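You operate a simulated robot arm through the tools that you are given. There is no shell and no other tool.

Carry out the task below with a simulated two-armed robot. There is one attempt and no reset: what you move stays moved.

Task
Pick up the slotted pad from the long table with one hand, pass it to the other hand and put it on the second shelf from the bottom of the blue rack. Set down upright: slotted pad.

Only the result counts: the job must be done as asked and must still hold three seconds after the hand-in. Knocking over, shifting, dropping, spilling or breaking anything else fails it.

Robot
Two 7-joint arms with two-finger parallel grippers on one trunk, on a base that moves. Base frame: it is fixed to the floor where the robot stands at the start and does not move with it; the origin is under the middle of the robot, x ahead of it, y to its left, z up. Readings come in cm, degrees, newtons and seconds.
The left shoulder is at the start at [12.4, 17.1, 116.2], the right one opposite. With the tool pointing down near the work surface each hand reaches from about 36 to 90 cm from the robot's upright axis, wherever it stands, measured 20 degrees to its own side. Places, roughly: second shelf of the blue rack [-120, 0, 60]. Payload 4.4 kg a hand.
Tool frame (each hand has its own): the origin (TCP) lies between the finger pads and is the grasp point; the fingertips stand 2.3 cm ahead of it; z points along the fingers, y is the line along which they close. The gripper opens to 9.4 cm. The fingers are 3.8 cm wide and 1 cm thick; the gripper's body (5.4 by 9.6 cm) begins 3.9 cm behind the TCP.
Orientation is that of the tool frame in the base frame, as a unit quaternion [x, y, z, w]. With the fingers straight down and closing along the base's y, the tool's x points along the base's -x, its y along +y and its z along -z.

Tools
- The arms move only by the tool step_arm. It takes "left_increments", "right_increments" or both (then of equal length, played together; a hand with none holds still); each is a list of rows, each a list of 7 numbers: the shift along the tool's x, y, z in cm, then the turn, a rotation vector about the tool's x, y, z in degrees, then the opening, from 0 (shut) to 1 (fully open). In form: [[x, y, z, ax, ay, az, fingers], ...]. A call has 1 to 20 rows; each row is the pose to reach, as a shift and turn from the pose commanded when the call began, along the tool's axes at that moment. A row lasts 0.2 s, in which the tool goes at most 5 cm and 8.6 degrees; a call with a longer step from one row to the next is refused whole, and so is a gripper value outside its range. Where a pose cannot be reached the arm comes as near as it can. A force on the tool above 40 N (or 10 N above the force at the start of the call, whichever is more), or a blocked arm, ends the call early, and 0.2 s more pass. Each finger travels about 7.2 cm/s and halts on what it meets, pressing with about 37 N; the grip force reading is that of the motor and also rises with nothing between the fingers. The clock runs only during rows and for 0.2 s after the last one: add rows that repeat a pose to give the fingers time. The reply holds the time, the measured pose of the TCP, the force on the tool along the base axes, the opening and the grip force, in the units named above and with some noise, with the torque about the TCP (base axes, N m) and any sound that the robot's microphone picked up.
- Cameras (640 x 400 px; columns grow to the right, rows downward): "scene" is now at [22.83, -3.82, 129.39]; the picture's right is [-0.47, -0.88, 0.00], its down [-0.56, 0.30, -0.78] and it looks along [0.69, -0.36, -0.63] (base axes); focal length 265 px, centre (320, 200). "left" rides on the left gripper at [8.6, -1.6, -7.4] in its tool frame; the picture's right is [0.18, 0.98, 0.00], its down [-0.58, 0.11, -0.81] and it looks along [-0.79, 0.15, 0.59] (tool axes); focal length 243 px, centre (320, 200). "right" rides on the right gripper at [8.7, 1.6, -7.4] in its tool frame; the picture's right is [-0.18, 0.98, 0.00], its down [-0.58, -0.11, -0.81] and it looks along [-0.79, -0.15, 0.59] (tool axes); focal length 243 px, centre (320, 200). There is no depth. A picture from a camera that has moved, and an enlarged one, comes with that camera's place and axes in the base frame and with its lens.
- capture(camera): a new picture of that camera. The clock stands still meanwhile.
- slide_trunk(by): moves the trunk up (or, below 0, down) by that many cm; the arms and the scene camera ride with it, the base frame stays. It gives what a move gives, with no picture.
- roll_base(legs): drives the robot by 1 to 6 legs, each [ahead, left, turn to the left] in cm, cm and degrees, along the robot's own axes; the way and the turn of a leg run together, so that a leg with both is an arc; at most 150 cm and 180 degrees a leg. The arms and the cameras ride along, it lands a little off, and it stops where it bumps. It gives what a move gives.
- turn_head(pan, tilt): turns the head with the scene camera to pan (to the left, within 80 degrees either way) and tilt (down, from -29 to 69), counted from straight ahead of the robot (the tilt from the chest, where the trunk bows). It gives what a move gives.
- zoom(camera, box): a new picture of the part [left, top, right, bottom] of that camera's present view, enlarged. The clock stands still meanwhile.
- hand_in(): hands the job in; it is judged then, once.

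Places have to be worked out from the pictures, the camera data and where the tool is seen. Open the grippers and draw the arms clear of the work before you hand the job in, unless the task says otherwise.

The tools are called after "Call:" as name(argument=value, ...) on one line, values as JSON. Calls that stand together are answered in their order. step_arm: Moves the arms, as the interface text tells. Its arguments: {"type":"object","properties":{"left_increments":{"type":"array","items":{"type":"array","items":{"type":"number"}}},"right_increments":{"type":"array","items":{"type":"array","items":{"type":"number"}}}},"required":[]} The other tools are called the same way: slide_trunk (by) moves the trunk up or down; roll_base (legs) drives the base; turn_head (pan, tilt) turns the head that bears the scene camera; capture (camera) takes a picture; zoom (camera, box) takes an enlarged picture of a part of a camera's view; hand_in () hands the job in.

At the start:

```text
t: 0.0
left_ee_pos: [45.84, 3.43, 101.06]
left_tool_rot: [0.0, 1.0, 0.0, 0.0]
left_wrist_force: [-0.1, 0.3, -0.5]
left_torque: [0.06, 0.01, 0.01]
left_finger_gap: 9.42
left_gripper_force: 0.1
right_ee_pos: [45.62, -44.27, 102.99]
right_tool_rot: [0.0, 1.0, 0.0, 0.0]
right_wrist_force: [0.6, -0.8, 0.3]
right_torque: [0.01, -0.03, -0.02]
right_finger_gap: 9.41
right_gripper_force: 0.1
trunk travel left (down, up): [-17.5, 21.3]
robot x, y, heading: [-0.27, -0.13, 0.0]
head pan, tilt (commanded): [-28.0, 39.0]
```

scene: 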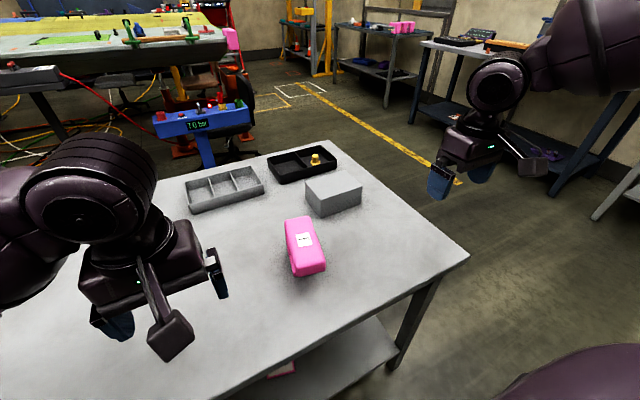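
right: 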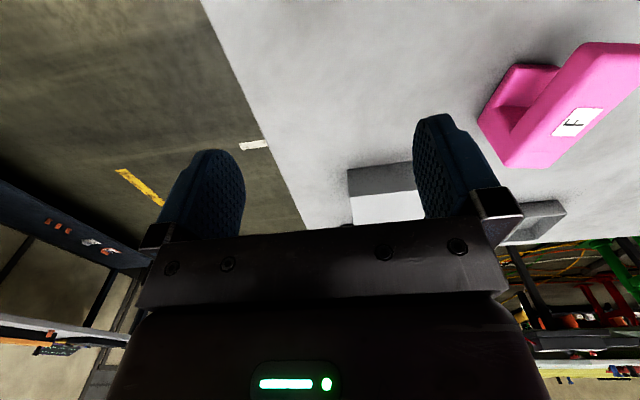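
left: 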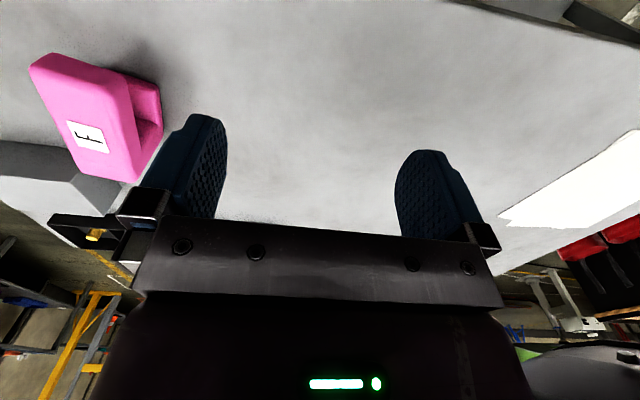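

I'll look at the pink pad more closely first; it seems to be the slotted pad, at about the middle of the table in front of the robot.

Call:
zoom(camera="scene", box=[240, 180, 400, 280])

Call:
zoom(camera="right", box=[440, 20, 640, 180])

Call:
zoom(camera="left", box=[0, 30, 240, 210])

```text
4.00 times, centred on (320, 230) of scene
camera zoom: at [22.83, -3.82, 129.39], right [-0.47, -0.88, 0.0], down [-0.56, 0.3, -0.78], along [0.69, -0.36, -0.63], focal length 1059 px, centre (320, 80)
```

zoom: 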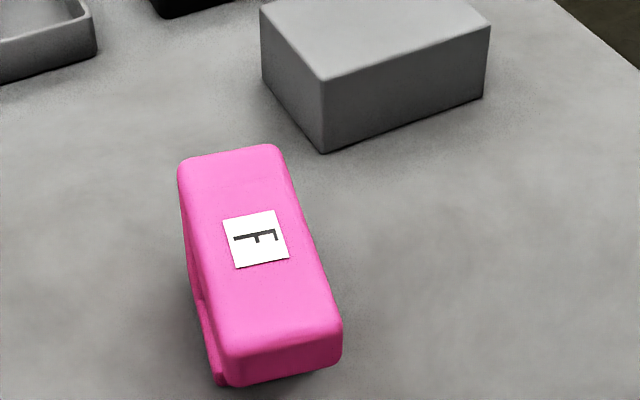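

```text
2.50 times, centred on (540, 100) of right
camera zoom: at [37.0, -42.55, 110.34], right [0.18, 0.98, 0.0], down [0.58, -0.11, 0.81], along [0.79, -0.15, -0.59], focal length 606 px, centre (-230, 450)
```

zoom: 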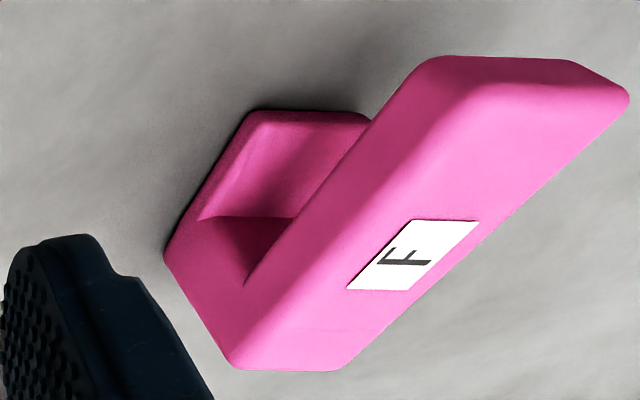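

```text
2.22 times, centred on (120, 120) of left
camera zoom: at [37.21, 1.7, 108.52], right [-0.18, 0.98, 0.0], down [0.58, 0.11, 0.81], along [0.79, 0.15, -0.59], focal length 539 px, centre (764, 378)
```

zoom: 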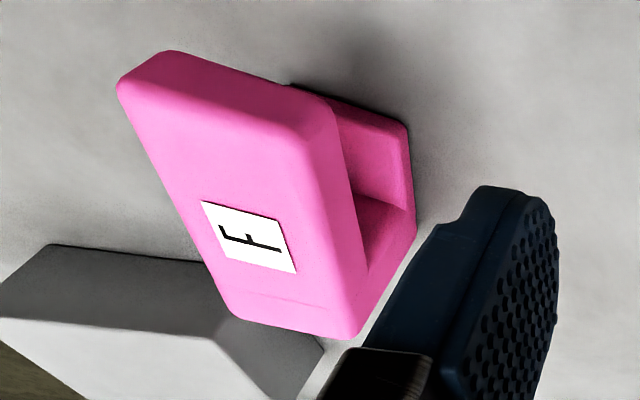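

The label triangulates to about [57.5, -18.6, 88.5]; the pad looks like a C-shape (base, riser at the far end, top slab), about 13.5 cm long and yawed about -13°. Before touching anything I'll look around at the surroundings with the head.

Call:
turn_head(pan=80, tilt=25)

Call:
capture(camera="scene")

Call:
turn_head(pan=-80, tilt=25)

Call:
capture(camera="scene")

Call:
turn_head(pan=0, tilt=50)

Call:
capture(camera="scene")

```text
t: 1.9
left_ee_pos: [45.83, 3.46, 101.02]
left_tool_rot: [-0.001, 1.0, 0.0, 0.0]
left_wrist_force: [-0.4, -0.2, 0.4]
left_torque: [0.01, -0.02, -0.02]
left_finger_gap: 9.39
left_gripper_force: 0.0
right_ee_pos: [45.57, -44.25, 102.84]
right_tool_rot: [0.0, 1.0, 0.0, 0.0]
right_wrist_force: [0.4, 0.4, -0.2]
right_torque: [0.01, 0.0, 0.01]
right_finger_gap: 9.38
right_gripper_force: 0.0
trunk travel left (down, up): [-17.5, 21.3]
robot x, y, heading: [0.25, -0.07, 0.2]
head pan, tilt (commanded): [80.0, 25.0]
```

```text
taken
camera scene: at [16.87, 9.27, 131.58], right [0.98, -0.17, 0.0], down [-0.07, -0.42, -0.91], along [0.16, 0.89, -0.42], focal length 265 px, centre (320, 200)
```

scene: 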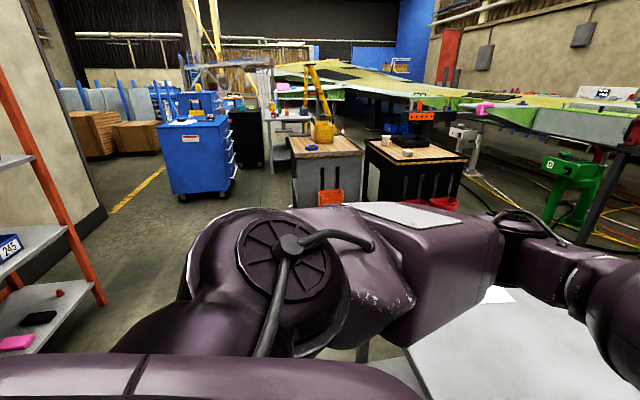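

```text
t: 4.3
left_ee_pos: [45.84, 3.44, 101.14]
left_tool_rot: [0.0, 1.0, 0.0, 0.0]
left_wrist_force: [0.4, 0.1, 0.6]
left_torque: [0.01, 0.0, 0.0]
left_finger_gap: 9.39
left_gripper_force: 0.0
right_ee_pos: [45.62, -44.24, 102.87]
right_tool_rot: [0.0, 1.0, -0.001, -0.001]
right_wrist_force: [-0.5, 0.6, -0.2]
right_torque: [0.03, 0.01, 0.0]
right_finger_gap: 9.41
right_gripper_force: 0.0
trunk travel left (down, up): [-17.5, 21.3]
robot x, y, heading: [-0.07, -0.34, -0.2]
head pan, tilt (commanded): [-80.0, 25.0]
```

```text
taken
camera scene: at [16.87, -8.87, 131.58], right [-0.98, -0.17, 0.0], down [-0.07, 0.42, -0.91], along [0.16, -0.89, -0.42], focal length 265 px, centre (320, 200)
```

scene: 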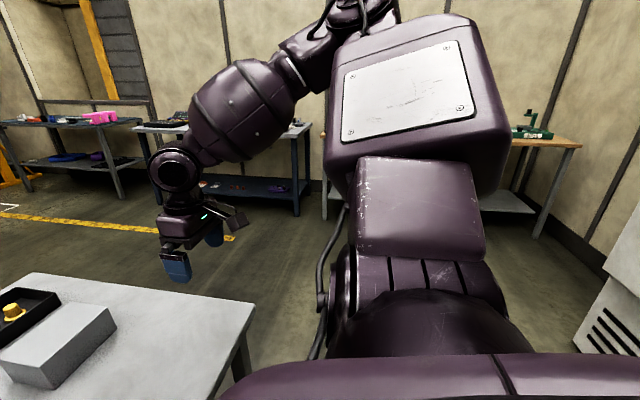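

```text
t: 5.8
left_ee_pos: [45.93, 3.37, 101.11]
left_tool_rot: [0.0, 1.0, 0.0, 0.0]
left_wrist_force: [-0.4, 1.5, 0.1]
left_torque: [-0.01, 0.02, 0.0]
left_finger_gap: 9.39
left_gripper_force: 0.0
right_ee_pos: [45.68, -44.3, 102.91]
right_tool_rot: [-0.001, 1.0, 0.0, -0.001]
right_wrist_force: [-0.5, 0.2, 0.4]
right_torque: [-0.03, -0.01, -0.03]
right_finger_gap: 9.38
right_gripper_force: 0.1
trunk travel left (down, up): [-17.5, 21.3]
robot x, y, heading: [0.11, 0.34, 0.0]
head pan, tilt (commanded): [0.0, 50.0]
```

```text
taken
camera scene: at [22.97, 0.19, 127.83], right [0.0, -1.0, 0.0], down [-0.77, 0.0, -0.64], along [0.64, 0.0, -0.77], focal length 265 px, centre (320, 200)
```

scene: 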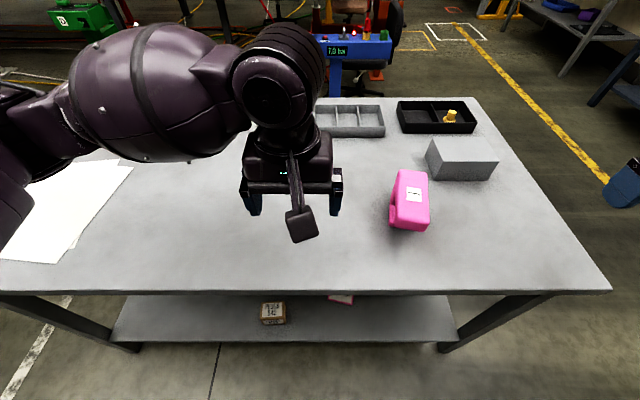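

The table edge is at about x=41 and the tabletop at about z=81, with nothing else within about 90 cm of the robot. The rack is behind me, so I'll turn in place to look at its shelf spacing before choosing a grasp.

Call:
roll_base(legs=[[0, 0, 90], [0, 0, 90]])

Call:
turn_head(pan=0, tilt=35)

Call:
capture(camera="scene")

```text
t: 13.9
left_ee_pos: [-45.81, -3.83, 101.1]
left_tool_rot: [1.0, 0.004, -0.001, 0.001]
left_wrist_force: [-0.4, -0.9, 0.2]
left_torque: [-0.02, 0.06, 0.0]
left_finger_gap: 9.42
left_gripper_force: 0.1
right_ee_pos: [-46.0, 43.85, 102.97]
right_tool_rot: [1.0, 0.004, 0.001, 0.0]
right_wrist_force: [-0.1, 0.8, -0.8]
right_torque: [0.0, -0.01, -0.01]
right_finger_gap: 9.39
right_gripper_force: 0.0
trunk travel left (down, up): [-17.5, 21.3]
robot x, y, heading: [0.21, -0.01, -179.4]
head pan, tilt (commanded): [0.0, 50.0]
```

```text
t: 14.7
left_ee_pos: [-45.83, -3.87, 101.08]
left_tool_rot: [1.0, 0.004, 0.0, 0.0]
left_wrist_force: [-0.3, -0.6, -0.1]
left_torque: [-0.03, 0.01, 0.01]
left_finger_gap: 9.42
left_gripper_force: 0.2
right_ee_pos: [-45.99, 43.82, 103.02]
right_tool_rot: [1.0, 0.005, 0.0, 0.0]
right_wrist_force: [1.0, -0.1, -0.1]
right_torque: [0.0, -0.02, 0.0]
right_finger_gap: 9.39
right_gripper_force: 0.0
trunk travel left (down, up): [-17.5, 21.3]
robot x, y, heading: [0.05, 0.03, -179.6]
head pan, tilt (commanded): [0.0, 35.0]
```

```text
taken
camera scene: at [-24.09, -0.03, 130.0], right [-0.01, 1.0, 0.0], down [0.57, 0.01, -0.82], along [-0.82, -0.01, -0.57], focal length 265 px, centre (320, 200)
```

scene: 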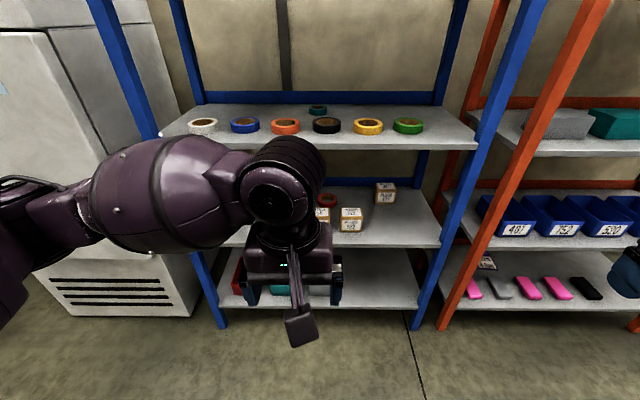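

The rack has shelves near z≈22, 60 and 99 with its front edge around x≈-98, so there is about 38 cm clearance above the second shelf. My left arm hides part of it, so I'll look with the wrist cameras and zoom.

Call:
capture(camera="left")

Call:
capture(camera="right")

Call:
zoom(camera="scene", box=[180, 140, 460, 315])

```text
taken
camera left: at [-37.05, -2.19, 108.53], right [0.19, -0.98, 0.0], down [-0.58, -0.11, 0.81], along [-0.79, -0.16, -0.59], focal length 243 px, centre (320, 200)
```

left: 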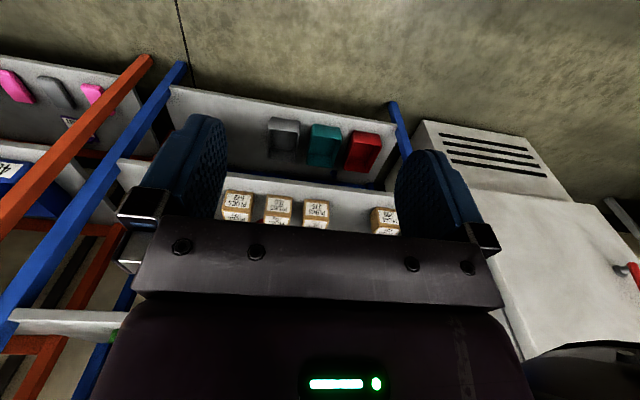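

```text
taken
camera right: at [-37.31, 42.44, 110.34], right [-0.17, -0.98, 0.0], down [-0.58, 0.1, 0.81], along [-0.79, 0.14, -0.59], focal length 243 px, centre (320, 200)
```

right: 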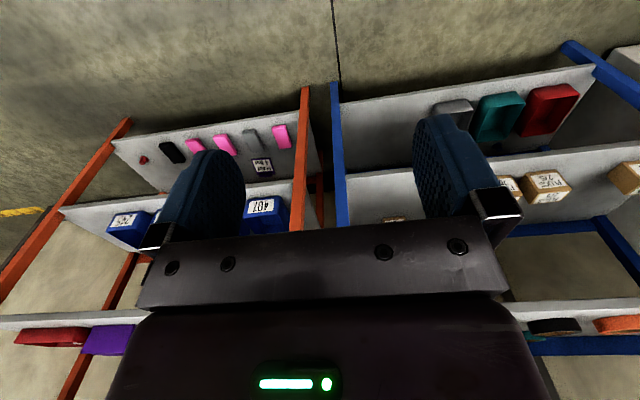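

```text
2.29 times, centred on (320, 228) of scene
camera zoom: at [-24.09, -0.03, 130.0], right [-0.01, 1.0, 0.0], down [0.57, 0.01, -0.82], along [-0.82, -0.01, -0.57], focal length 605 px, centre (320, 137)
```

zoom: 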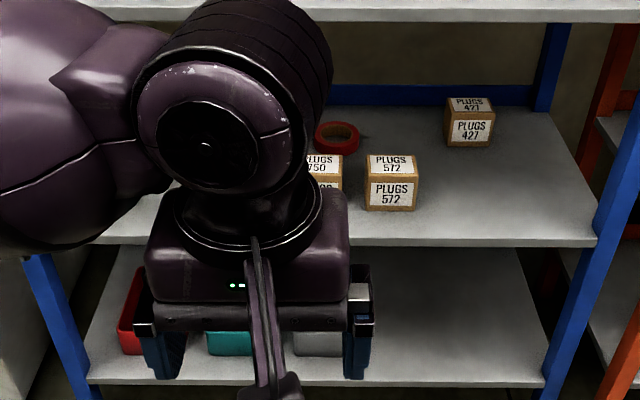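

The front-right part of the second shelf (around [-109, 30, 60]) looks free; boxes stand at y<16 and one at about [-121, 28]. My plan: the right hand picks the pad, I turn it sideways, and the left hand takes the other end with a tilted grasp. I'll test in free air whether both wrists can yaw 90° outwards.

Call:
step_arm(left_increments=[[0, 0, 0, 0, 0, 8, 1], [0, 0, 0, 0, 0, 16, 1], [0, 0, 0, 0, 0, 24, 1], [0, 0, 0, 0, 0, 32, 1], [0, 0, 0, 0, 0, 40, 1], [0, 0, 0, 0, 0, 48, 1], [0, 0, 0, 0, 0, 56, 1], [0, 0, 0, 0, 0, 64, 1], [0, 0, 0, 0, 0, 72, 1], [0, 0, 0, 0, 0, 80, 1], [0, 0, 0, 0, 0, 88, 1], [0, 0, 0, 0, 0, 88, 1]], right_increments=[[0, 0, 0, 0, 0, -8, 1], [0, 0, 0, 0, 0, -16, 1], [0, 0, 0, 0, 0, -24, 1], [0, 0, 0, 0, 0, -32, 1], [0, 0, 0, 0, 0, -40, 1], [0, 0, 0, 0, 0, -48, 1], [0, 0, 0, 0, 0, -56, 1], [0, 0, 0, 0, 0, -64, 1], [0, 0, 0, 0, 0, -72, 1], [0, 0, 0, 0, 0, -80, 1], [0, 0, 0, 0, 0, -88, 1], [0, 0, 0, 0, 0, -88, 1]])

Call:
capture(camera="scene")

```text
t: 17.3
left_ee_pos: [-45.82, -3.74, 101.11]
left_tool_rot: [0.723, -0.691, 0.001, 0.0]
left_wrist_force: [-0.2, 0.8, 0.1]
left_torque: [-0.03, -0.02, -0.01]
left_finger_gap: 9.41
left_gripper_force: 0.0
right_ee_pos: [-46.11, 43.97, 103.01]
right_tool_rot: [0.716, 0.699, 0.0, 0.0]
right_wrist_force: [-0.2, 0.7, 0.0]
right_torque: [-0.01, -0.01, -0.02]
right_finger_gap: 9.37
right_gripper_force: 0.0
trunk travel left (down, up): [-17.5, 21.3]
robot x, y, heading: [-0.06, 0.17, -179.4]
head pan, tilt (commanded): [0.0, 35.0]
```

```text
taken
camera scene: at [-24.09, -0.03, 130.0], right [-0.01, 1.0, 0.0], down [0.57, 0.01, -0.82], along [-0.82, -0.01, -0.57], focal length 265 px, centre (320, 200)
```

scene: 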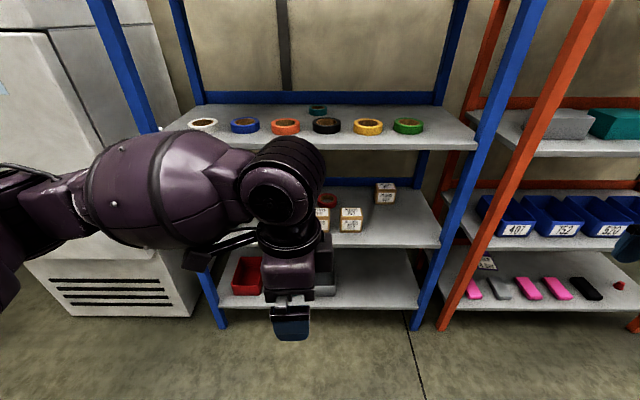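

Both wrists can yaw 90°. I'll bring the right hand back to its straight orientation and move the left hand outwards to the left so it's clear, then turn back to the table.

Call:
step_arm(left_increments=[[2, 0, 0, 0, 0, 0, 1], [4, 0, 0, 0, 0, 0, 1], [6, 0, 0, 0, 0, 0, 1], [8, 0, 0, 0, 0, 0, 1], [10, 0, 0, 0, 0, 0, 1], [12, 0, 0, 0, 0, 0, 1], [14, 0, 0, 0, 0, 0, 1], [16, 0, 0, 0, 0, 0, 1], [18, 0, 0, 0, 0, 0, 1], [20, 0, 0, 0, 0, 0, 1], [22, 0, 0, 0, 0, 0, 1], [22, 0, 0, 0, 0, 0, 1]], right_increments=[[0, 0, 0, 0, 0, 8, 1], [0, 0, 0, 0, 0, 16, 1], [0, 0, 0, 0, 0, 24, 1], [0, 0, 0, 0, 0, 32, 1], [0, 0, 0, 0, 0, 40, 1], [0, 0, 0, 0, 0, 48, 1], [0, 0, 0, 0, 0, 56, 1], [0, 0, 0, 0, 0, 64, 1], [0, 0, 0, 0, 0, 72, 1], [0, 0, 0, 0, 0, 80, 1], [0, 0, 0, 0, 0, 88, 1], [0, 0, 0, 0, 0, 88, 1]])

Call:
capture(camera="scene")

Call:
zoom(camera="scene", box=[180, 140, 460, 315])

```text
t: 19.9
left_ee_pos: [-44.62, -25.88, 100.98]
left_tool_rot: [0.723, -0.691, 0.0, 0.0]
left_wrist_force: [0.4, -0.5, 0.2]
left_torque: [-0.03, -0.02, 0.03]
left_finger_gap: 9.39
left_gripper_force: 0.1
right_ee_pos: [-45.98, 43.77, 102.96]
right_tool_rot: [1.0, 0.004, 0.001, 0.001]
right_wrist_force: [0.3, -0.1, 0.6]
right_torque: [0.03, -0.01, -0.02]
right_finger_gap: 9.38
right_gripper_force: 0.1
trunk travel left (down, up): [-17.5, 21.3]
robot x, y, heading: [-0.18, -0.04, -179.4]
head pan, tilt (commanded): [0.0, 35.0]
```

```text
taken
camera scene: at [-24.13, 0.0, 129.99], right [-0.01, 1.0, 0.0], down [0.57, 0.01, -0.82], along [-0.82, -0.01, -0.57], focal length 265 px, centre (320, 200)
```

scene: 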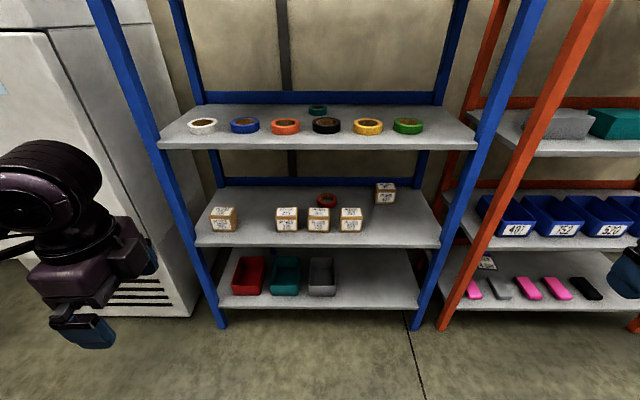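

```text
2.29 times, centred on (320, 228) of scene
camera zoom: at [-24.13, 0.0, 129.99], right [-0.01, 1.0, 0.0], down [0.57, 0.01, -0.82], along [-0.82, -0.01, -0.57], focal length 605 px, centre (320, 137)
```

zoom: 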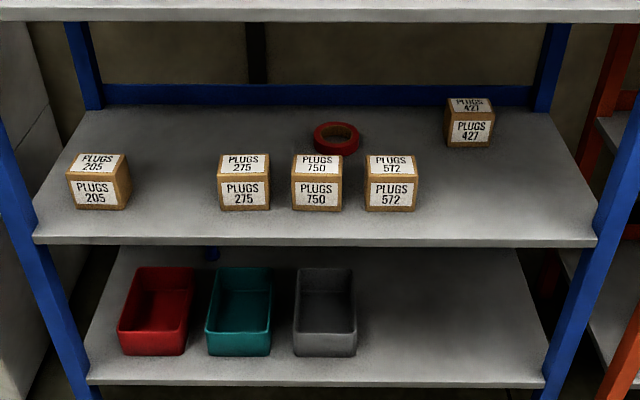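

The second shelf is now clear to see: free area front-right between the "PLUGS 572" box (right side y≈16) and the post (y≈44), in front of box 427. Now I turn back to the table.

Call:
roll_base(legs=[[0, 0, -90], [0, 0, -90]])

Call:
turn_head(pan=-20, tilt=50)

Call:
capture(camera="scene")

Call:
capture(camera="right")

```text
t: 28.0
left_ee_pos: [45.24, 24.78, 101.04]
left_tool_rot: [0.701, 0.713, 0.001, 0.001]
left_wrist_force: [-0.9, -0.4, -0.1]
left_torque: [0.0, 0.01, -0.02]
left_finger_gap: 9.41
left_gripper_force: 0.1
right_ee_pos: [44.92, -44.85, 102.95]
right_tool_rot: [0.007, 1.0, 0.0, 0.0]
right_wrist_force: [-0.3, 0.5, -0.3]
right_torque: [0.01, 0.0, 0.0]
right_finger_gap: 9.4
right_gripper_force: 0.1
trunk travel left (down, up): [-17.5, 21.3]
robot x, y, heading: [-0.33, 0.14, -0.9]
head pan, tilt (commanded): [0.0, 35.0]
```

```text
t: 28.8
left_ee_pos: [45.29, 24.84, 100.98]
left_tool_rot: [0.701, 0.713, 0.0, 0.0]
left_wrist_force: [-0.3, 0.6, 0.1]
left_torque: [0.03, 0.01, -0.02]
left_finger_gap: 9.39
left_gripper_force: 0.1
right_ee_pos: [44.9, -44.97, 102.97]
right_tool_rot: [0.008, 1.0, 0.0, 0.001]
right_wrist_force: [-0.4, -0.1, 0.0]
right_torque: [0.02, -0.01, 0.01]
right_finger_gap: 9.4
right_gripper_force: 0.0
trunk travel left (down, up): [-17.5, 21.3]
robot x, y, heading: [-0.17, 0.11, -0.7]
head pan, tilt (commanded): [-20.0, 50.0]
```

```text
taken
camera scene: at [22.46, -2.79, 127.83], right [-0.36, -0.93, 0.0], down [-0.72, 0.27, -0.64], along [0.6, -0.23, -0.77], focal length 265 px, centre (320, 200)
```

scene: 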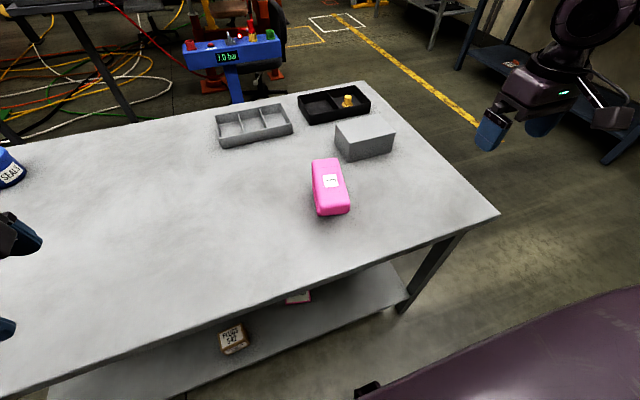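

```text
taken
camera right: at [36.32, -43.07, 110.33], right [0.2, 0.98, 0.0], down [0.58, -0.12, 0.81], along [0.79, -0.16, -0.59], focal length 243 px, centre (320, 200)
```

right: 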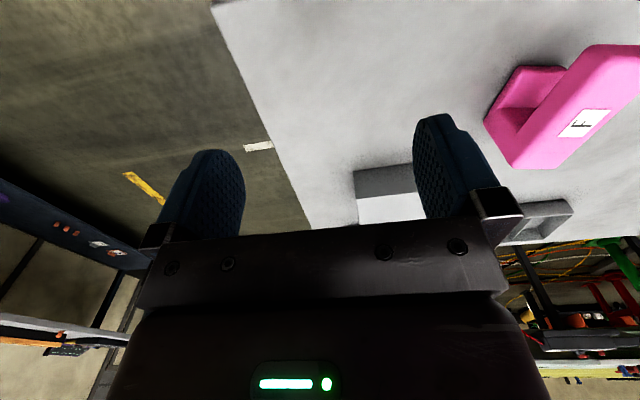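

I'll slide the right hand sideways to be behind the pad (about y=-19) at the same height, to get a close symmetrical view of the pad's profile.

Call:
step_arm(right_increments=[[0, 3, 0, 0, 0, 0, 1], [0, 6, 0, 0, 0, 0, 1], [0, 9, 0, 0, 0, 0, 1], [0, 12, 0, 0, 0, 0, 1], [0, 15, 0, 0, 0, 0, 1], [0, 18, 0, 0, 0, 0, 1], [0, 21, 0, 0, 0, 0, 1], [0, 24, 0, 0, 0, 0, 1], [0, 26, 0, 0, 0, 0, 1], [0, 26, 0, 0, 0, 0, 1]])

Call:
capture(camera="right")

Call:
capture(camera="left")

```text
t: 31.0
left_ee_pos: [45.16, 24.78, 101.09]
left_tool_rot: [0.7, 0.714, 0.001, 0.0]
left_wrist_force: [-0.3, 0.2, -0.4]
left_torque: [-0.03, -0.02, 0.01]
left_finger_gap: 9.41
left_gripper_force: 0.2
right_ee_pos: [45.25, -18.81, 102.93]
right_tool_rot: [0.008, 1.0, 0.0, 0.001]
right_wrist_force: [0.5, 0.6, -0.4]
right_torque: [0.01, 0.01, -0.02]
right_finger_gap: 9.4
right_gripper_force: 0.1
trunk travel left (down, up): [-17.5, 21.3]
robot x, y, heading: [0.17, 0.34, -1.0]
head pan, tilt (commanded): [-20.0, 50.0]
```

```text
taken
camera right: at [36.72, -17.05, 110.34], right [0.2, 0.98, 0.0], down [0.58, -0.12, 0.81], along [0.79, -0.16, -0.59], focal length 243 px, centre (320, 200)
```

right: 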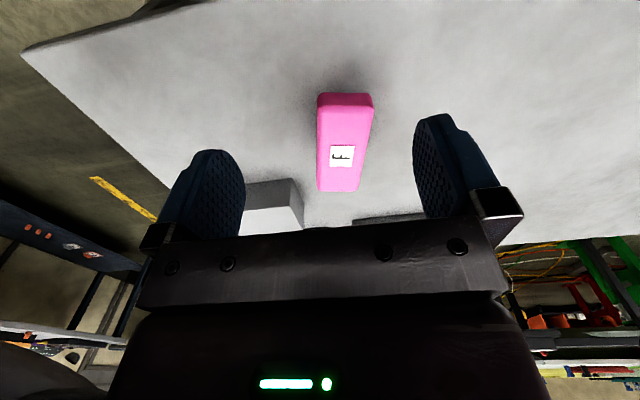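

```text
taken
camera left: at [43.58, 33.29, 108.51], right [0.98, 0.2, 0.0], down [0.12, -0.58, 0.81], along [0.16, -0.79, -0.59], focal length 243 px, centre (320, 200)
```

left: 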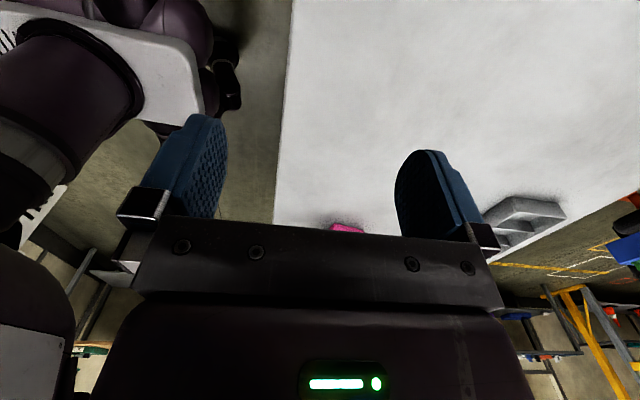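

Now I'll zoom on the pad in the right camera for its exact outline.

Call:
zoom(camera="right", box=[270, 75, 430, 205])

Call:
zoom(camera="scene", box=[280, 140, 392, 230])

```text
3.08 times, centred on (350, 140) of right
camera zoom: at [36.72, -17.05, 110.34], right [0.2, 0.98, 0.0], down [0.58, -0.12, 0.81], along [0.79, -0.16, -0.59], focal length 746 px, centre (228, 385)
```

zoom: 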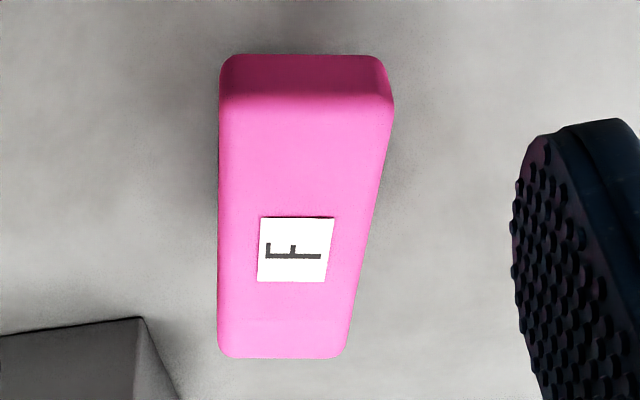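

```text
4.44 times, centred on (336, 185) of scene
camera zoom: at [22.44, -2.81, 127.84], right [-0.36, -0.93, 0.0], down [-0.72, 0.27, -0.64], along [0.6, -0.23, -0.77], focal length 1176 px, centre (249, 267)
```

zoom: 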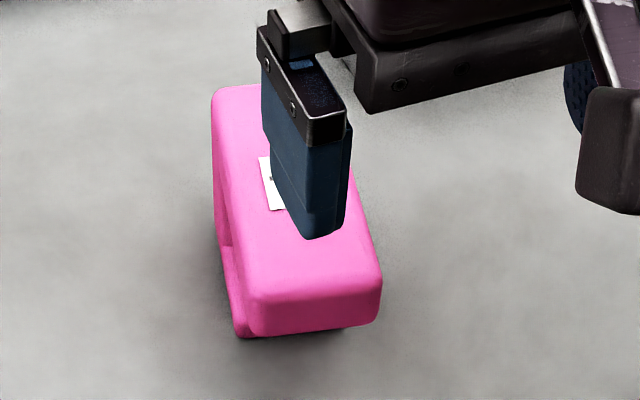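

Measurements: pad centre ≈ (57.4, -18.6), top z≈88.5, bottom ≈79, top slab about 13.2 × 5.7 × 4 cm, riser at its far end, long axis yawed about -11.4°. I move the right hand to hover over the slab slightly nearside of the centre with matched yaw, then check.

Call:
step_arm(right_increments=[[-2, 0.2, 1, 0, 0, 2.1, 1], [-4, 0.4, 2.2, 0, 0, 4.2, 1], [-6, 0.6, 3.5, 0, 0, 6.3, 1], [-8, 0.7, 4.8, 0, 0, 8.4, 1], [-9.69, 0.85, 6, 0, 0, 10.5, 1], [-9.69, 0.85, 6, 0, 0, 10.5, 1]])

Call:
capture(camera="right")

Call:
capture(camera="scene")

```text
t: 32.4
left_ee_pos: [45.31, 24.77, 101.08]
left_tool_rot: [0.7, 0.714, 0.001, 0.0]
left_wrist_force: [0.2, -0.8, 0.5]
left_torque: [-0.02, 0.01, -0.05]
left_finger_gap: 9.4
left_gripper_force: 0.1
right_ee_pos: [54.93, -18.2, 97.16]
right_tool_rot: [0.1, 0.995, -0.001, 0.002]
right_wrist_force: [0.5, 0.0, 0.3]
right_torque: [0.01, 0.0, -0.01]
right_finger_gap: 9.41
right_gripper_force: 0.1
trunk travel left (down, up): [-17.5, 21.3]
robot x, y, heading: [0.08, 0.12, -0.8]
head pan, tilt (commanded): [-20.0, 50.0]
```

```text
taken
camera right: at [46.82, -14.88, 104.44], right [0.38, 0.93, 0.0], down [0.55, -0.22, 0.81], along [0.75, -0.3, -0.59], focal length 243 px, centre (320, 200)
```

right: 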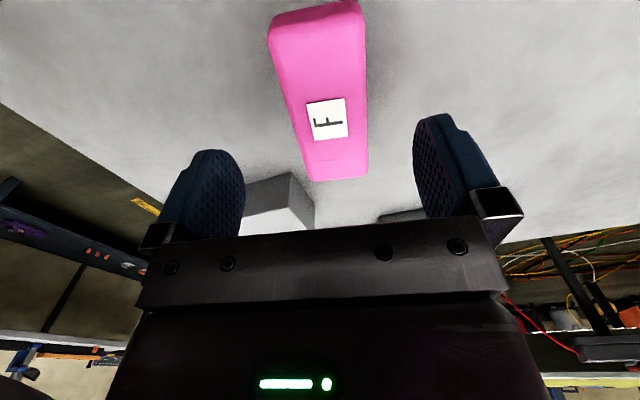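

```text
taken
camera scene: at [22.43, -2.79, 127.84], right [-0.36, -0.93, 0.0], down [-0.72, 0.27, -0.64], along [0.6, -0.23, -0.77], focal length 265 px, centre (320, 200)
```

scene: 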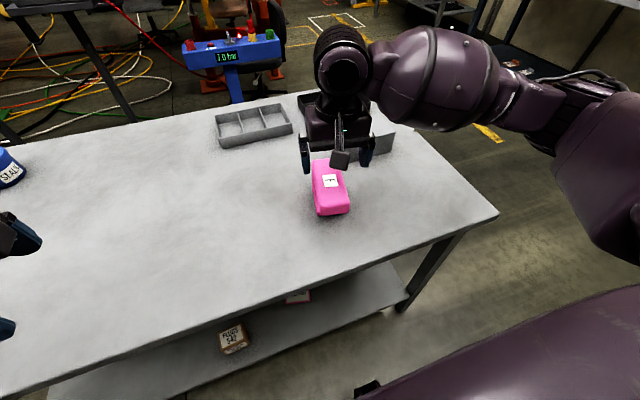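

The hover is nearly aligned; I'll zoom in to check the yaw and offset relative to the fingers.

Call:
zoom(camera="right", box=[220, 0, 420, 190])

Call:
zoom(camera="scene", box=[280, 100, 400, 230])

```text
2.11 times, centred on (320, 95) of right
camera zoom: at [46.82, -14.88, 104.44], right [0.38, 0.93, 0.0], down [0.55, -0.22, 0.81], along [0.75, -0.3, -0.59], focal length 511 px, centre (320, 421)
```

zoom: 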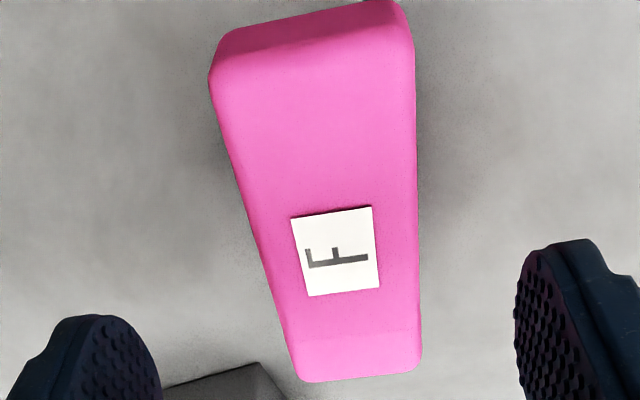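

```text
3.08 times, centred on (340, 165) of scene
camera zoom: at [22.43, -2.79, 127.84], right [-0.36, -0.93, 0.0], down [-0.72, 0.27, -0.64], along [0.6, -0.23, -0.77], focal length 814 px, centre (258, 308)
```

zoom: 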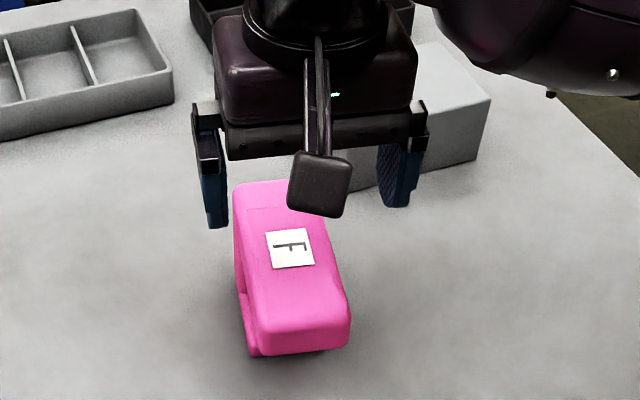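

The pad's yaw is about -12.4° and the hand is about 0.3 cm off laterally. I correct that and descend to z≈86.2, which puts the fingertips just below the slab's underside, still open.

Call:
step_arm(right_increments=[[0, 0.3, 1, 0, 0, 0.9, 1], [0, 0.3, 3, 0, 0, 0.9, 1], [0, 0.3, 5, 0, 0, 0.9, 1], [0, 0.3, 7, 0, 0, 0.9, 1], [0, 0.3, 8.5, 0, 0, 0.9, 1], [0, 0.3, 10, 0, 0, 0.9, 1], [0, 0.3, 10.9, 0, 0, 0.9, 1], [0, 0.3, 10.9, 0, 0, 0.9, 1]])

Call:
capture(camera="right")

Call:
zoom(camera="scene", box=[280, 100, 400, 230])

```text
t: 34.2
left_ee_pos: [45.32, 24.76, 101.05]
left_tool_rot: [0.701, 0.714, -0.001, 0.0]
left_wrist_force: [-0.4, 0.9, 0.3]
left_torque: [0.03, -0.01, 0.01]
left_finger_gap: 9.4
left_gripper_force: 0.0
right_ee_pos: [55.12, -17.9, 85.99]
right_tool_rot: [0.107, 0.994, 0.0, 0.001]
right_wrist_force: [0.5, -0.1, -0.3]
right_torque: [0.0, -0.04, -0.01]
right_finger_gap: 9.42
right_gripper_force: 0.0
trunk travel left (down, up): [-17.5, 21.3]
robot x, y, heading: [-0.25, -0.22, -1.0]
head pan, tilt (commanded): [-20.0, 50.0]
```

```text
taken
camera right: at [47.01, -14.4, 93.42], right [0.39, 0.92, 0.0], down [0.54, -0.23, 0.81], along [0.74, -0.31, -0.59], focal length 243 px, centre (320, 200)
```

right: 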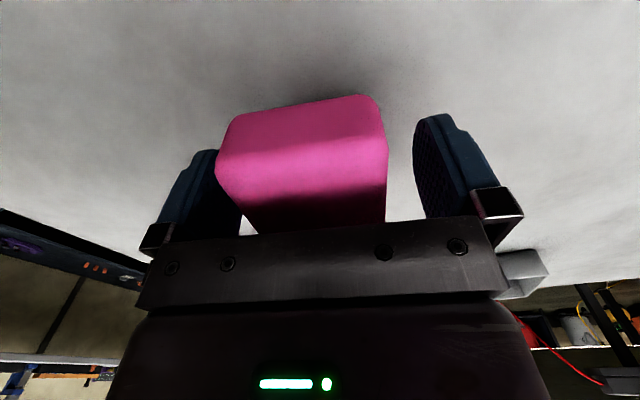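

```text
3.08 times, centred on (340, 165) of scene
camera zoom: at [22.45, -2.79, 127.83], right [-0.36, -0.93, 0.0], down [-0.72, 0.27, -0.64], along [0.6, -0.23, -0.77], focal length 814 px, centre (258, 308)
```

zoom: 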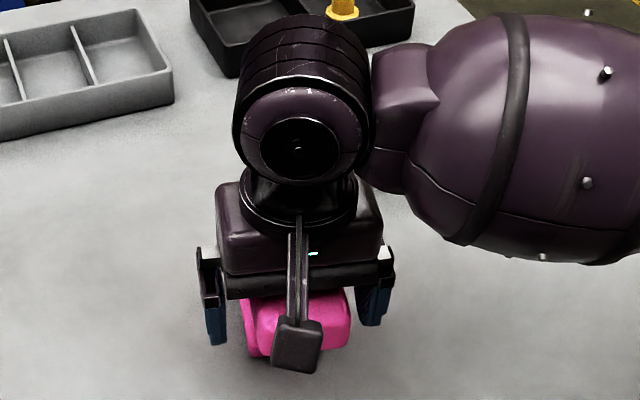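

The slab sits between the open fingers with clearance on both sides, no contact force. I close the right gripper now.

Call:
step_arm(right_increments=[[0, 0, 0, 0, 0, 0, 0.65], [0, 0, 0, 0, 0, 0, 0.5], [0, 0, 0, 0, 0, 0, 0.3], [0, 0, 0, 0, 0, 0, 0], [0, 0, 0, 0, 0, 0, 0], [0, 0, 0, 0, 0, 0, 0]])

Call:
capture(camera="right")

```text
t: 35.6
left_ee_pos: [45.23, 24.83, 101.1]
left_tool_rot: [0.701, 0.714, -0.001, 0.0]
left_wrist_force: [-1.1, 0.1, 0.0]
left_torque: [-0.03, 0.01, 0.03]
left_finger_gap: 9.41
left_gripper_force: 0.0
right_ee_pos: [55.2, -18.03, 86.02]
right_tool_rot: [0.107, 0.994, 0.0, 0.0]
right_wrist_force: [1.2, -0.5, 0.0]
right_torque: [0.0, 0.0, -0.04]
right_finger_gap: 6.04
right_gripper_force: 37.0
trunk travel left (down, up): [-17.5, 21.3]
robot x, y, heading: [-0.29, -0.05, -0.8]
head pan, tilt (commanded): [-20.0, 50.0]
```

```text
taken
camera right: at [47.01, -14.41, 93.42], right [0.39, 0.92, 0.0], down [0.54, -0.23, 0.81], along [0.74, -0.31, -0.59], focal length 243 px, centre (320, 200)
```

right: 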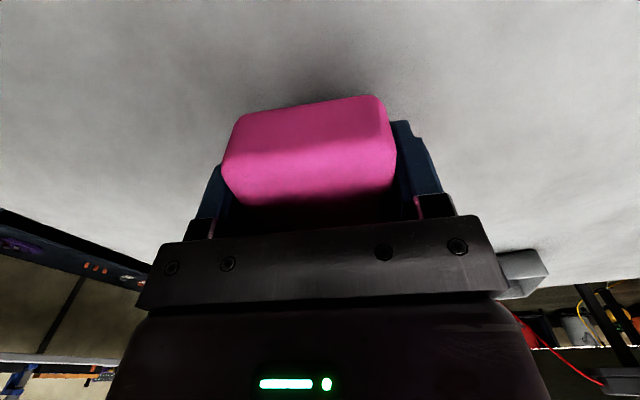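

Gripped at 6.04 cm with 37 N. I lift gently and check the load and whether the pad tilts in the grip.

Call:
step_arm(right_increments=[[0, 0, -0.5, 0, 0, 0, 0], [0, 0, -1, 0, 0, 0, 0], [0, 0, -2, 0, 0, 0, 0], [0, 0, -3, 0, 0, 0, 0], [0, 0, -4, 0, 0, 0, 0], [0, 0, -4, 0, 0, 0, 0]])

Call:
capture(camera="right")

Call:
zoom(camera="scene", box=[280, 100, 400, 230])

```text
t: 37.0
left_ee_pos: [45.26, 24.72, 100.98]
left_tool_rot: [0.701, 0.714, -0.001, 0.0]
left_wrist_force: [0.6, -0.1, -0.7]
left_torque: [-0.02, 0.03, 0.0]
left_finger_gap: 9.41
left_gripper_force: 0.0
right_ee_pos: [55.03, -17.98, 90.13]
right_tool_rot: [0.107, 0.994, 0.0, 0.0]
right_wrist_force: [0.2, 0.7, -0.3]
right_torque: [0.03, 0.0, 0.04]
right_finger_gap: 6.02
right_gripper_force: 36.9
trunk travel left (down, up): [-17.5, 21.3]
robot x, y, heading: [-0.39, 0.11, -0.8]
head pan, tilt (commanded): [-20.0, 50.0]
```

```text
taken
camera right: at [46.84, -14.46, 97.58], right [0.39, 0.92, 0.0], down [0.54, -0.23, 0.81], along [0.74, -0.31, -0.59], focal length 243 px, centre (320, 200)
```

right: 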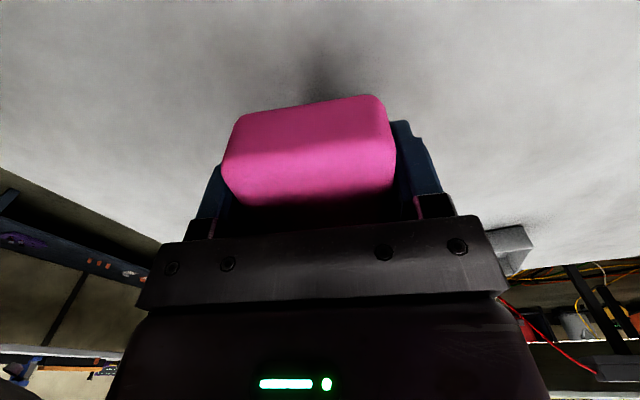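

```text
3.08 times, centred on (340, 165) of scene
camera zoom: at [22.47, -2.79, 127.83], right [-0.36, -0.93, 0.0], down [-0.72, 0.27, -0.64], along [0.6, -0.23, -0.77], focal length 814 px, centre (258, 308)
```

zoom: 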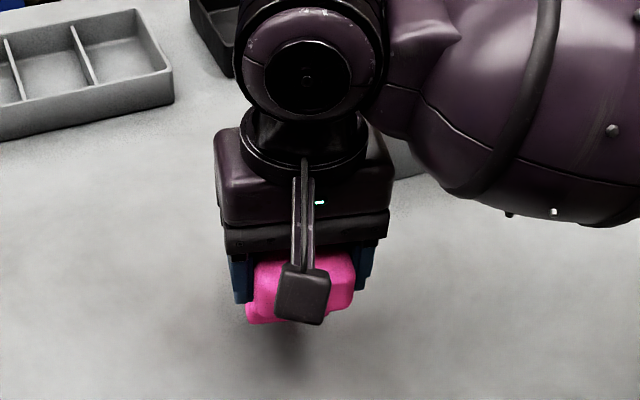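

The pad lifted cleanly without slipping (it's light). I now raise it and bring it back to about (48, -8, 110), in front of the chest, keeping it level.

Call:
step_arm(right_increments=[[0, 0, -2, 0, 0, 0, 0], [0, 0, -4, 0, 0, 0, 0], [0.5, 0.5, -6, 0, 0, 0, 0], [1.5, 1.5, -8, 0, 0, 0, 0], [2.5, 2.5, -10, 0, 0, 0, 0], [4, 3.5, -12, 0, 0, 0, 0], [5.5, 5, -14, 0, 0, 0, 0], [7, 6.5, -16, 0, 0, 0, 0], [8, 7.5, -18, 0, 0, 0, 0], [9, 8.3, -20, 0, 0, 0, 0], [9, 8.3, -20, 0, 0, 0, 0]])

Call:
capture(camera="scene")

```text
t: 39.4
left_ee_pos: [45.32, 24.84, 101.09]
left_tool_rot: [0.7, 0.714, 0.0, 0.0]
left_wrist_force: [0.3, -0.3, 0.8]
left_torque: [0.01, 0.01, 0.02]
left_finger_gap: 9.4
left_gripper_force: 0.1
right_ee_pos: [47.95, -7.91, 109.95]
right_tool_rot: [0.107, 0.994, 0.0, -0.001]
right_wrist_force: [-0.2, 0.1, -1.3]
right_torque: [-0.02, 0.01, -0.01]
right_finger_gap: 6.05
right_gripper_force: 37.7
trunk travel left (down, up): [-17.5, 21.3]
robot x, y, heading: [-0.08, 0.2, -0.7]
head pan, tilt (commanded): [-20.0, 50.0]
```

```text
taken
camera scene: at [22.49, -2.81, 127.81], right [-0.36, -0.93, 0.0], down [-0.72, 0.27, -0.64], along [0.6, -0.23, -0.77], focal length 265 px, centre (320, 200)
```

scene: 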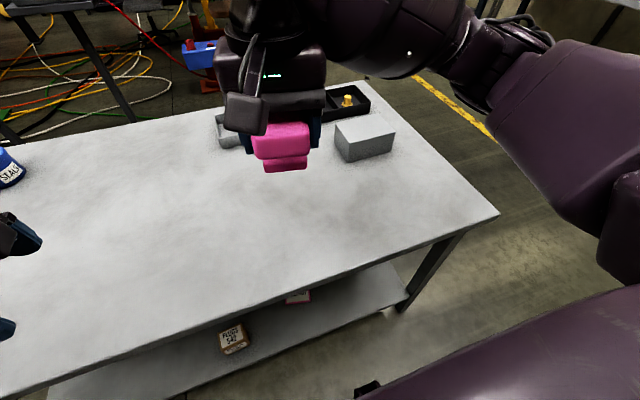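

I now yaw the right hand +102° about the vertical so the pad's riser end points left (+y) toward the left hand.

Call:
step_arm(right_increments=[[0, 0, 0, 0, 0, -6, 0], [0, 0, 0, 0, 0, -13, 0], [0, 0, 0, 0, 0, -20, 0], [0, 0, 0, 0, 0, -27, 0], [0, 0, 0, 0, 0, -34, 0], [0, 0, 0, 0, 0, -41, 0], [0, 0, 0, 0, 0, -48, 0], [0, 0, 0, 0, 0, -55, 0], [0, 0, 0, 0, 0, -62, 0], [0, 0, 0, 0, 0, -69, 0], [0, 0, 0, 0, 0, -76, 0], [0, 0, 0, 0, 0, -83, 0], [0, 0, 0, 0, 0, -90, 0], [0, 0, 0, 0, 0, -97, 0], [0, 0, 0, 0, 0, -102.4, 0], [0, 0, 0, 0, 0, -102.4, 0]])

Call:
turn_head(pan=0, tilt=35)

Call:
capture(camera="scene")

Call:
capture(camera="left")

```text
t: 42.8
left_ee_pos: [45.33, 24.76, 101.0]
left_tool_rot: [0.7, 0.714, 0.0, 0.0]
left_wrist_force: [0.6, 0.2, -0.7]
left_torque: [-0.01, 0.0, -0.02]
left_finger_gap: 9.41
left_gripper_force: 0.1
right_ee_pos: [47.96, -7.98, 110.0]
right_tool_rot: [0.708, -0.706, 0.0, -0.001]
right_wrist_force: [0.0, 0.6, -0.3]
right_torque: [-0.02, 0.01, 0.03]
right_finger_gap: 6.0
right_gripper_force: 36.6
trunk travel left (down, up): [-17.5, 21.3]
robot x, y, heading: [-0.08, -0.02, -1.2]
head pan, tilt (commanded): [-20.0, 50.0]
```

```text
t: 43.7
left_ee_pos: [45.28, 24.71, 100.99]
left_tool_rot: [0.7, 0.714, 0.0, 0.0]
left_wrist_force: [0.1, -0.8, -0.8]
left_torque: [-0.02, 0.03, 0.0]
left_finger_gap: 9.38
left_gripper_force: 0.1
right_ee_pos: [47.88, -7.92, 109.89]
right_tool_rot: [0.708, -0.706, -0.001, 0.0]
right_wrist_force: [-0.6, -0.8, -0.2]
right_torque: [-0.04, 0.02, 0.0]
right_finger_gap: 6.06
right_gripper_force: 36.8
trunk travel left (down, up): [-17.5, 21.3]
robot x, y, heading: [0.4, 0.09, -0.6]
head pan, tilt (commanded): [0.0, 35.0]
```

```text
taken
camera scene: at [24.07, -0.19, 130.0], right [-0.02, -1.0, 0.0], down [-0.57, 0.01, -0.82], along [0.82, -0.01, -0.57], focal length 265 px, centre (320, 200)
```

scene: 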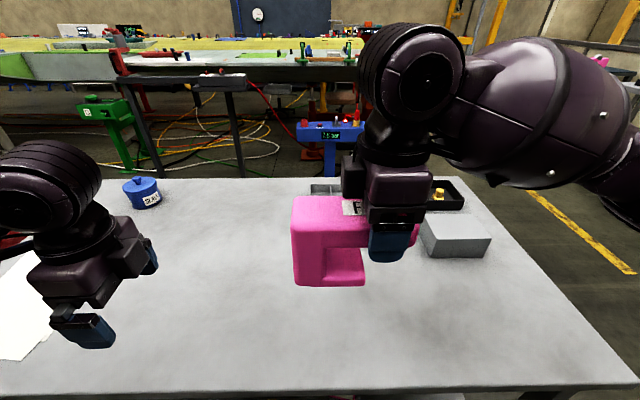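

```text
taken
camera left: at [43.6, 33.31, 108.49], right [0.98, 0.2, 0.0], down [0.12, -0.58, 0.81], along [0.16, -0.79, -0.59], focal length 243 px, centre (320, 200)
```

left: 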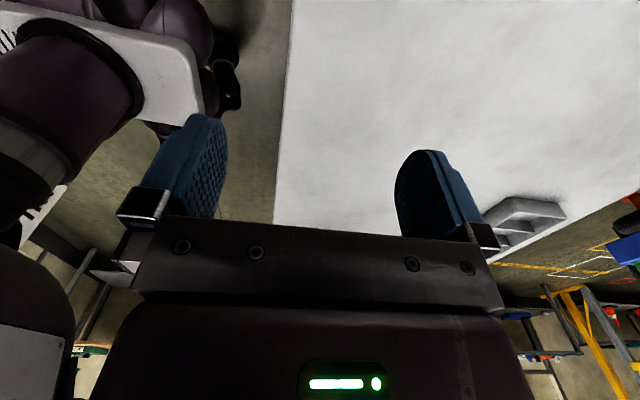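

Excellent side view: the riser end points left with base plate and slot visible. I'll zoom to measure the profile.

Call:
zoom(camera="scene", box=[270, 170, 450, 300])

```text
3.08 times, centred on (360, 235) of scene
camera zoom: at [24.07, -0.19, 130.0], right [-0.02, -1.0, 0.0], down [-0.57, 0.01, -0.82], along [0.82, -0.01, -0.57], focal length 814 px, centre (197, 92)
```

zoom: 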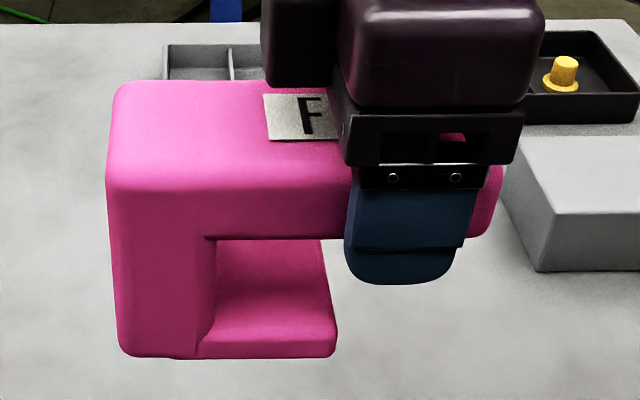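

From the picture: pad spans y≈-11.1..2.6, z≈102.8..112.2; the riser is y≈-1..2.6 and the right hand holds at y≈-7.9. I'll bring the left hand up and level in yaw, then tilt it 40° outwards for grasping the riser end.

Call:
step_arm(left_increments=[[0, 0.5, -2, 0, 0, 1.1, 1], [0, 1, -4, 0, 0, 1.1, 1], [0, 1.5, -6, 0, 0, 1.1, 1], [0, 2, -8, 0, 0, 1.1, 1], [0, 2.4, -10, 0, 0, 1.1, 1], [0, 2.6, -12, 0, 0, 1.1, 1], [0, 2.6, -12, 0, 0, 1.1, 1]])

Call:
step_arm(left_increments=[[0, 0, 0, 0, -7, 0, 1], [0, 0, 0, 0, -14, 0, 1], [0, 0, 0, 0, -21, 0, 1], [0, 0, 0, 0, -28, 0, 1], [0, 0, 0, 0, -34, 0, 1], [0, 0, 0, 0, -40, 0, 1], [0, 0, 0, 0, -40, 0, 1]])

Call:
capture(camera="scene")

Call:
capture(camera="left")

```text
t: 45.3
left_ee_pos: [47.92, 24.72, 113.17]
left_tool_rot: [0.707, 0.707, -0.001, -0.001]
left_wrist_force: [-0.5, 0.9, -0.6]
left_torque: [0.02, -0.01, 0.01]
left_finger_gap: 9.41
left_gripper_force: 0.0
right_ee_pos: [48.05, -7.82, 110.04]
right_tool_rot: [0.708, -0.706, 0.0, 0.0]
right_wrist_force: [-0.2, 0.2, -0.6]
right_torque: [0.0, 0.02, 0.01]
right_finger_gap: 6.04
right_gripper_force: 36.9
trunk travel left (down, up): [-17.5, 21.3]
robot x, y, heading: [-0.2, -0.07, -1.1]
head pan, tilt (commanded): [0.0, 35.0]
```

```text
t: 46.9
left_ee_pos: [47.95, 24.77, 112.88]
left_tool_rot: [0.664, 0.664, -0.243, 0.243]
left_wrist_force: [-0.3, -1.0, -0.1]
left_torque: [0.01, -0.03, -0.01]
left_finger_gap: 9.4
left_gripper_force: 0.1
right_ee_pos: [47.94, -7.94, 109.98]
right_tool_rot: [0.708, -0.707, 0.0, 0.0]
right_wrist_force: [0.3, -0.2, -0.8]
right_torque: [-0.03, -0.01, -0.02]
right_finger_gap: 6.03
right_gripper_force: 36.8
trunk travel left (down, up): [-17.5, 21.3]
robot x, y, heading: [-0.13, -0.2, -0.8]
head pan, tilt (commanded): [0.0, 35.0]
```

```text
taken
camera scene: at [24.05, -0.2, 130.01], right [-0.02, -1.0, 0.0], down [-0.57, 0.01, -0.82], along [0.82, -0.01, -0.57], focal length 265 px, centre (320, 200)
```

scene: 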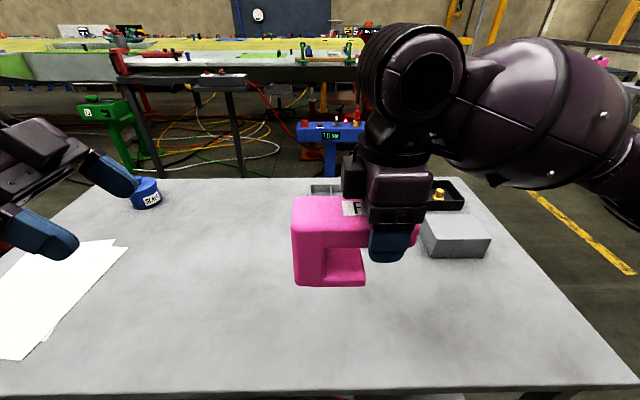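

```text
taken
camera left: at [46.38, 36.14, 113.17], right [0.98, 0.14, -0.12], down [0.11, 0.07, 0.99], along [0.15, -0.99, 0.06], focal length 243 px, centre (320, 200)
```

left: 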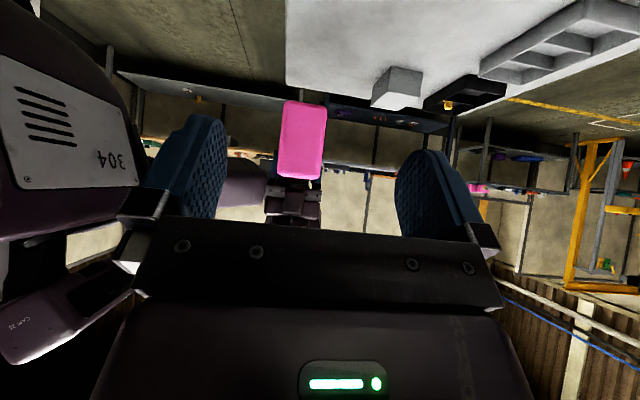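

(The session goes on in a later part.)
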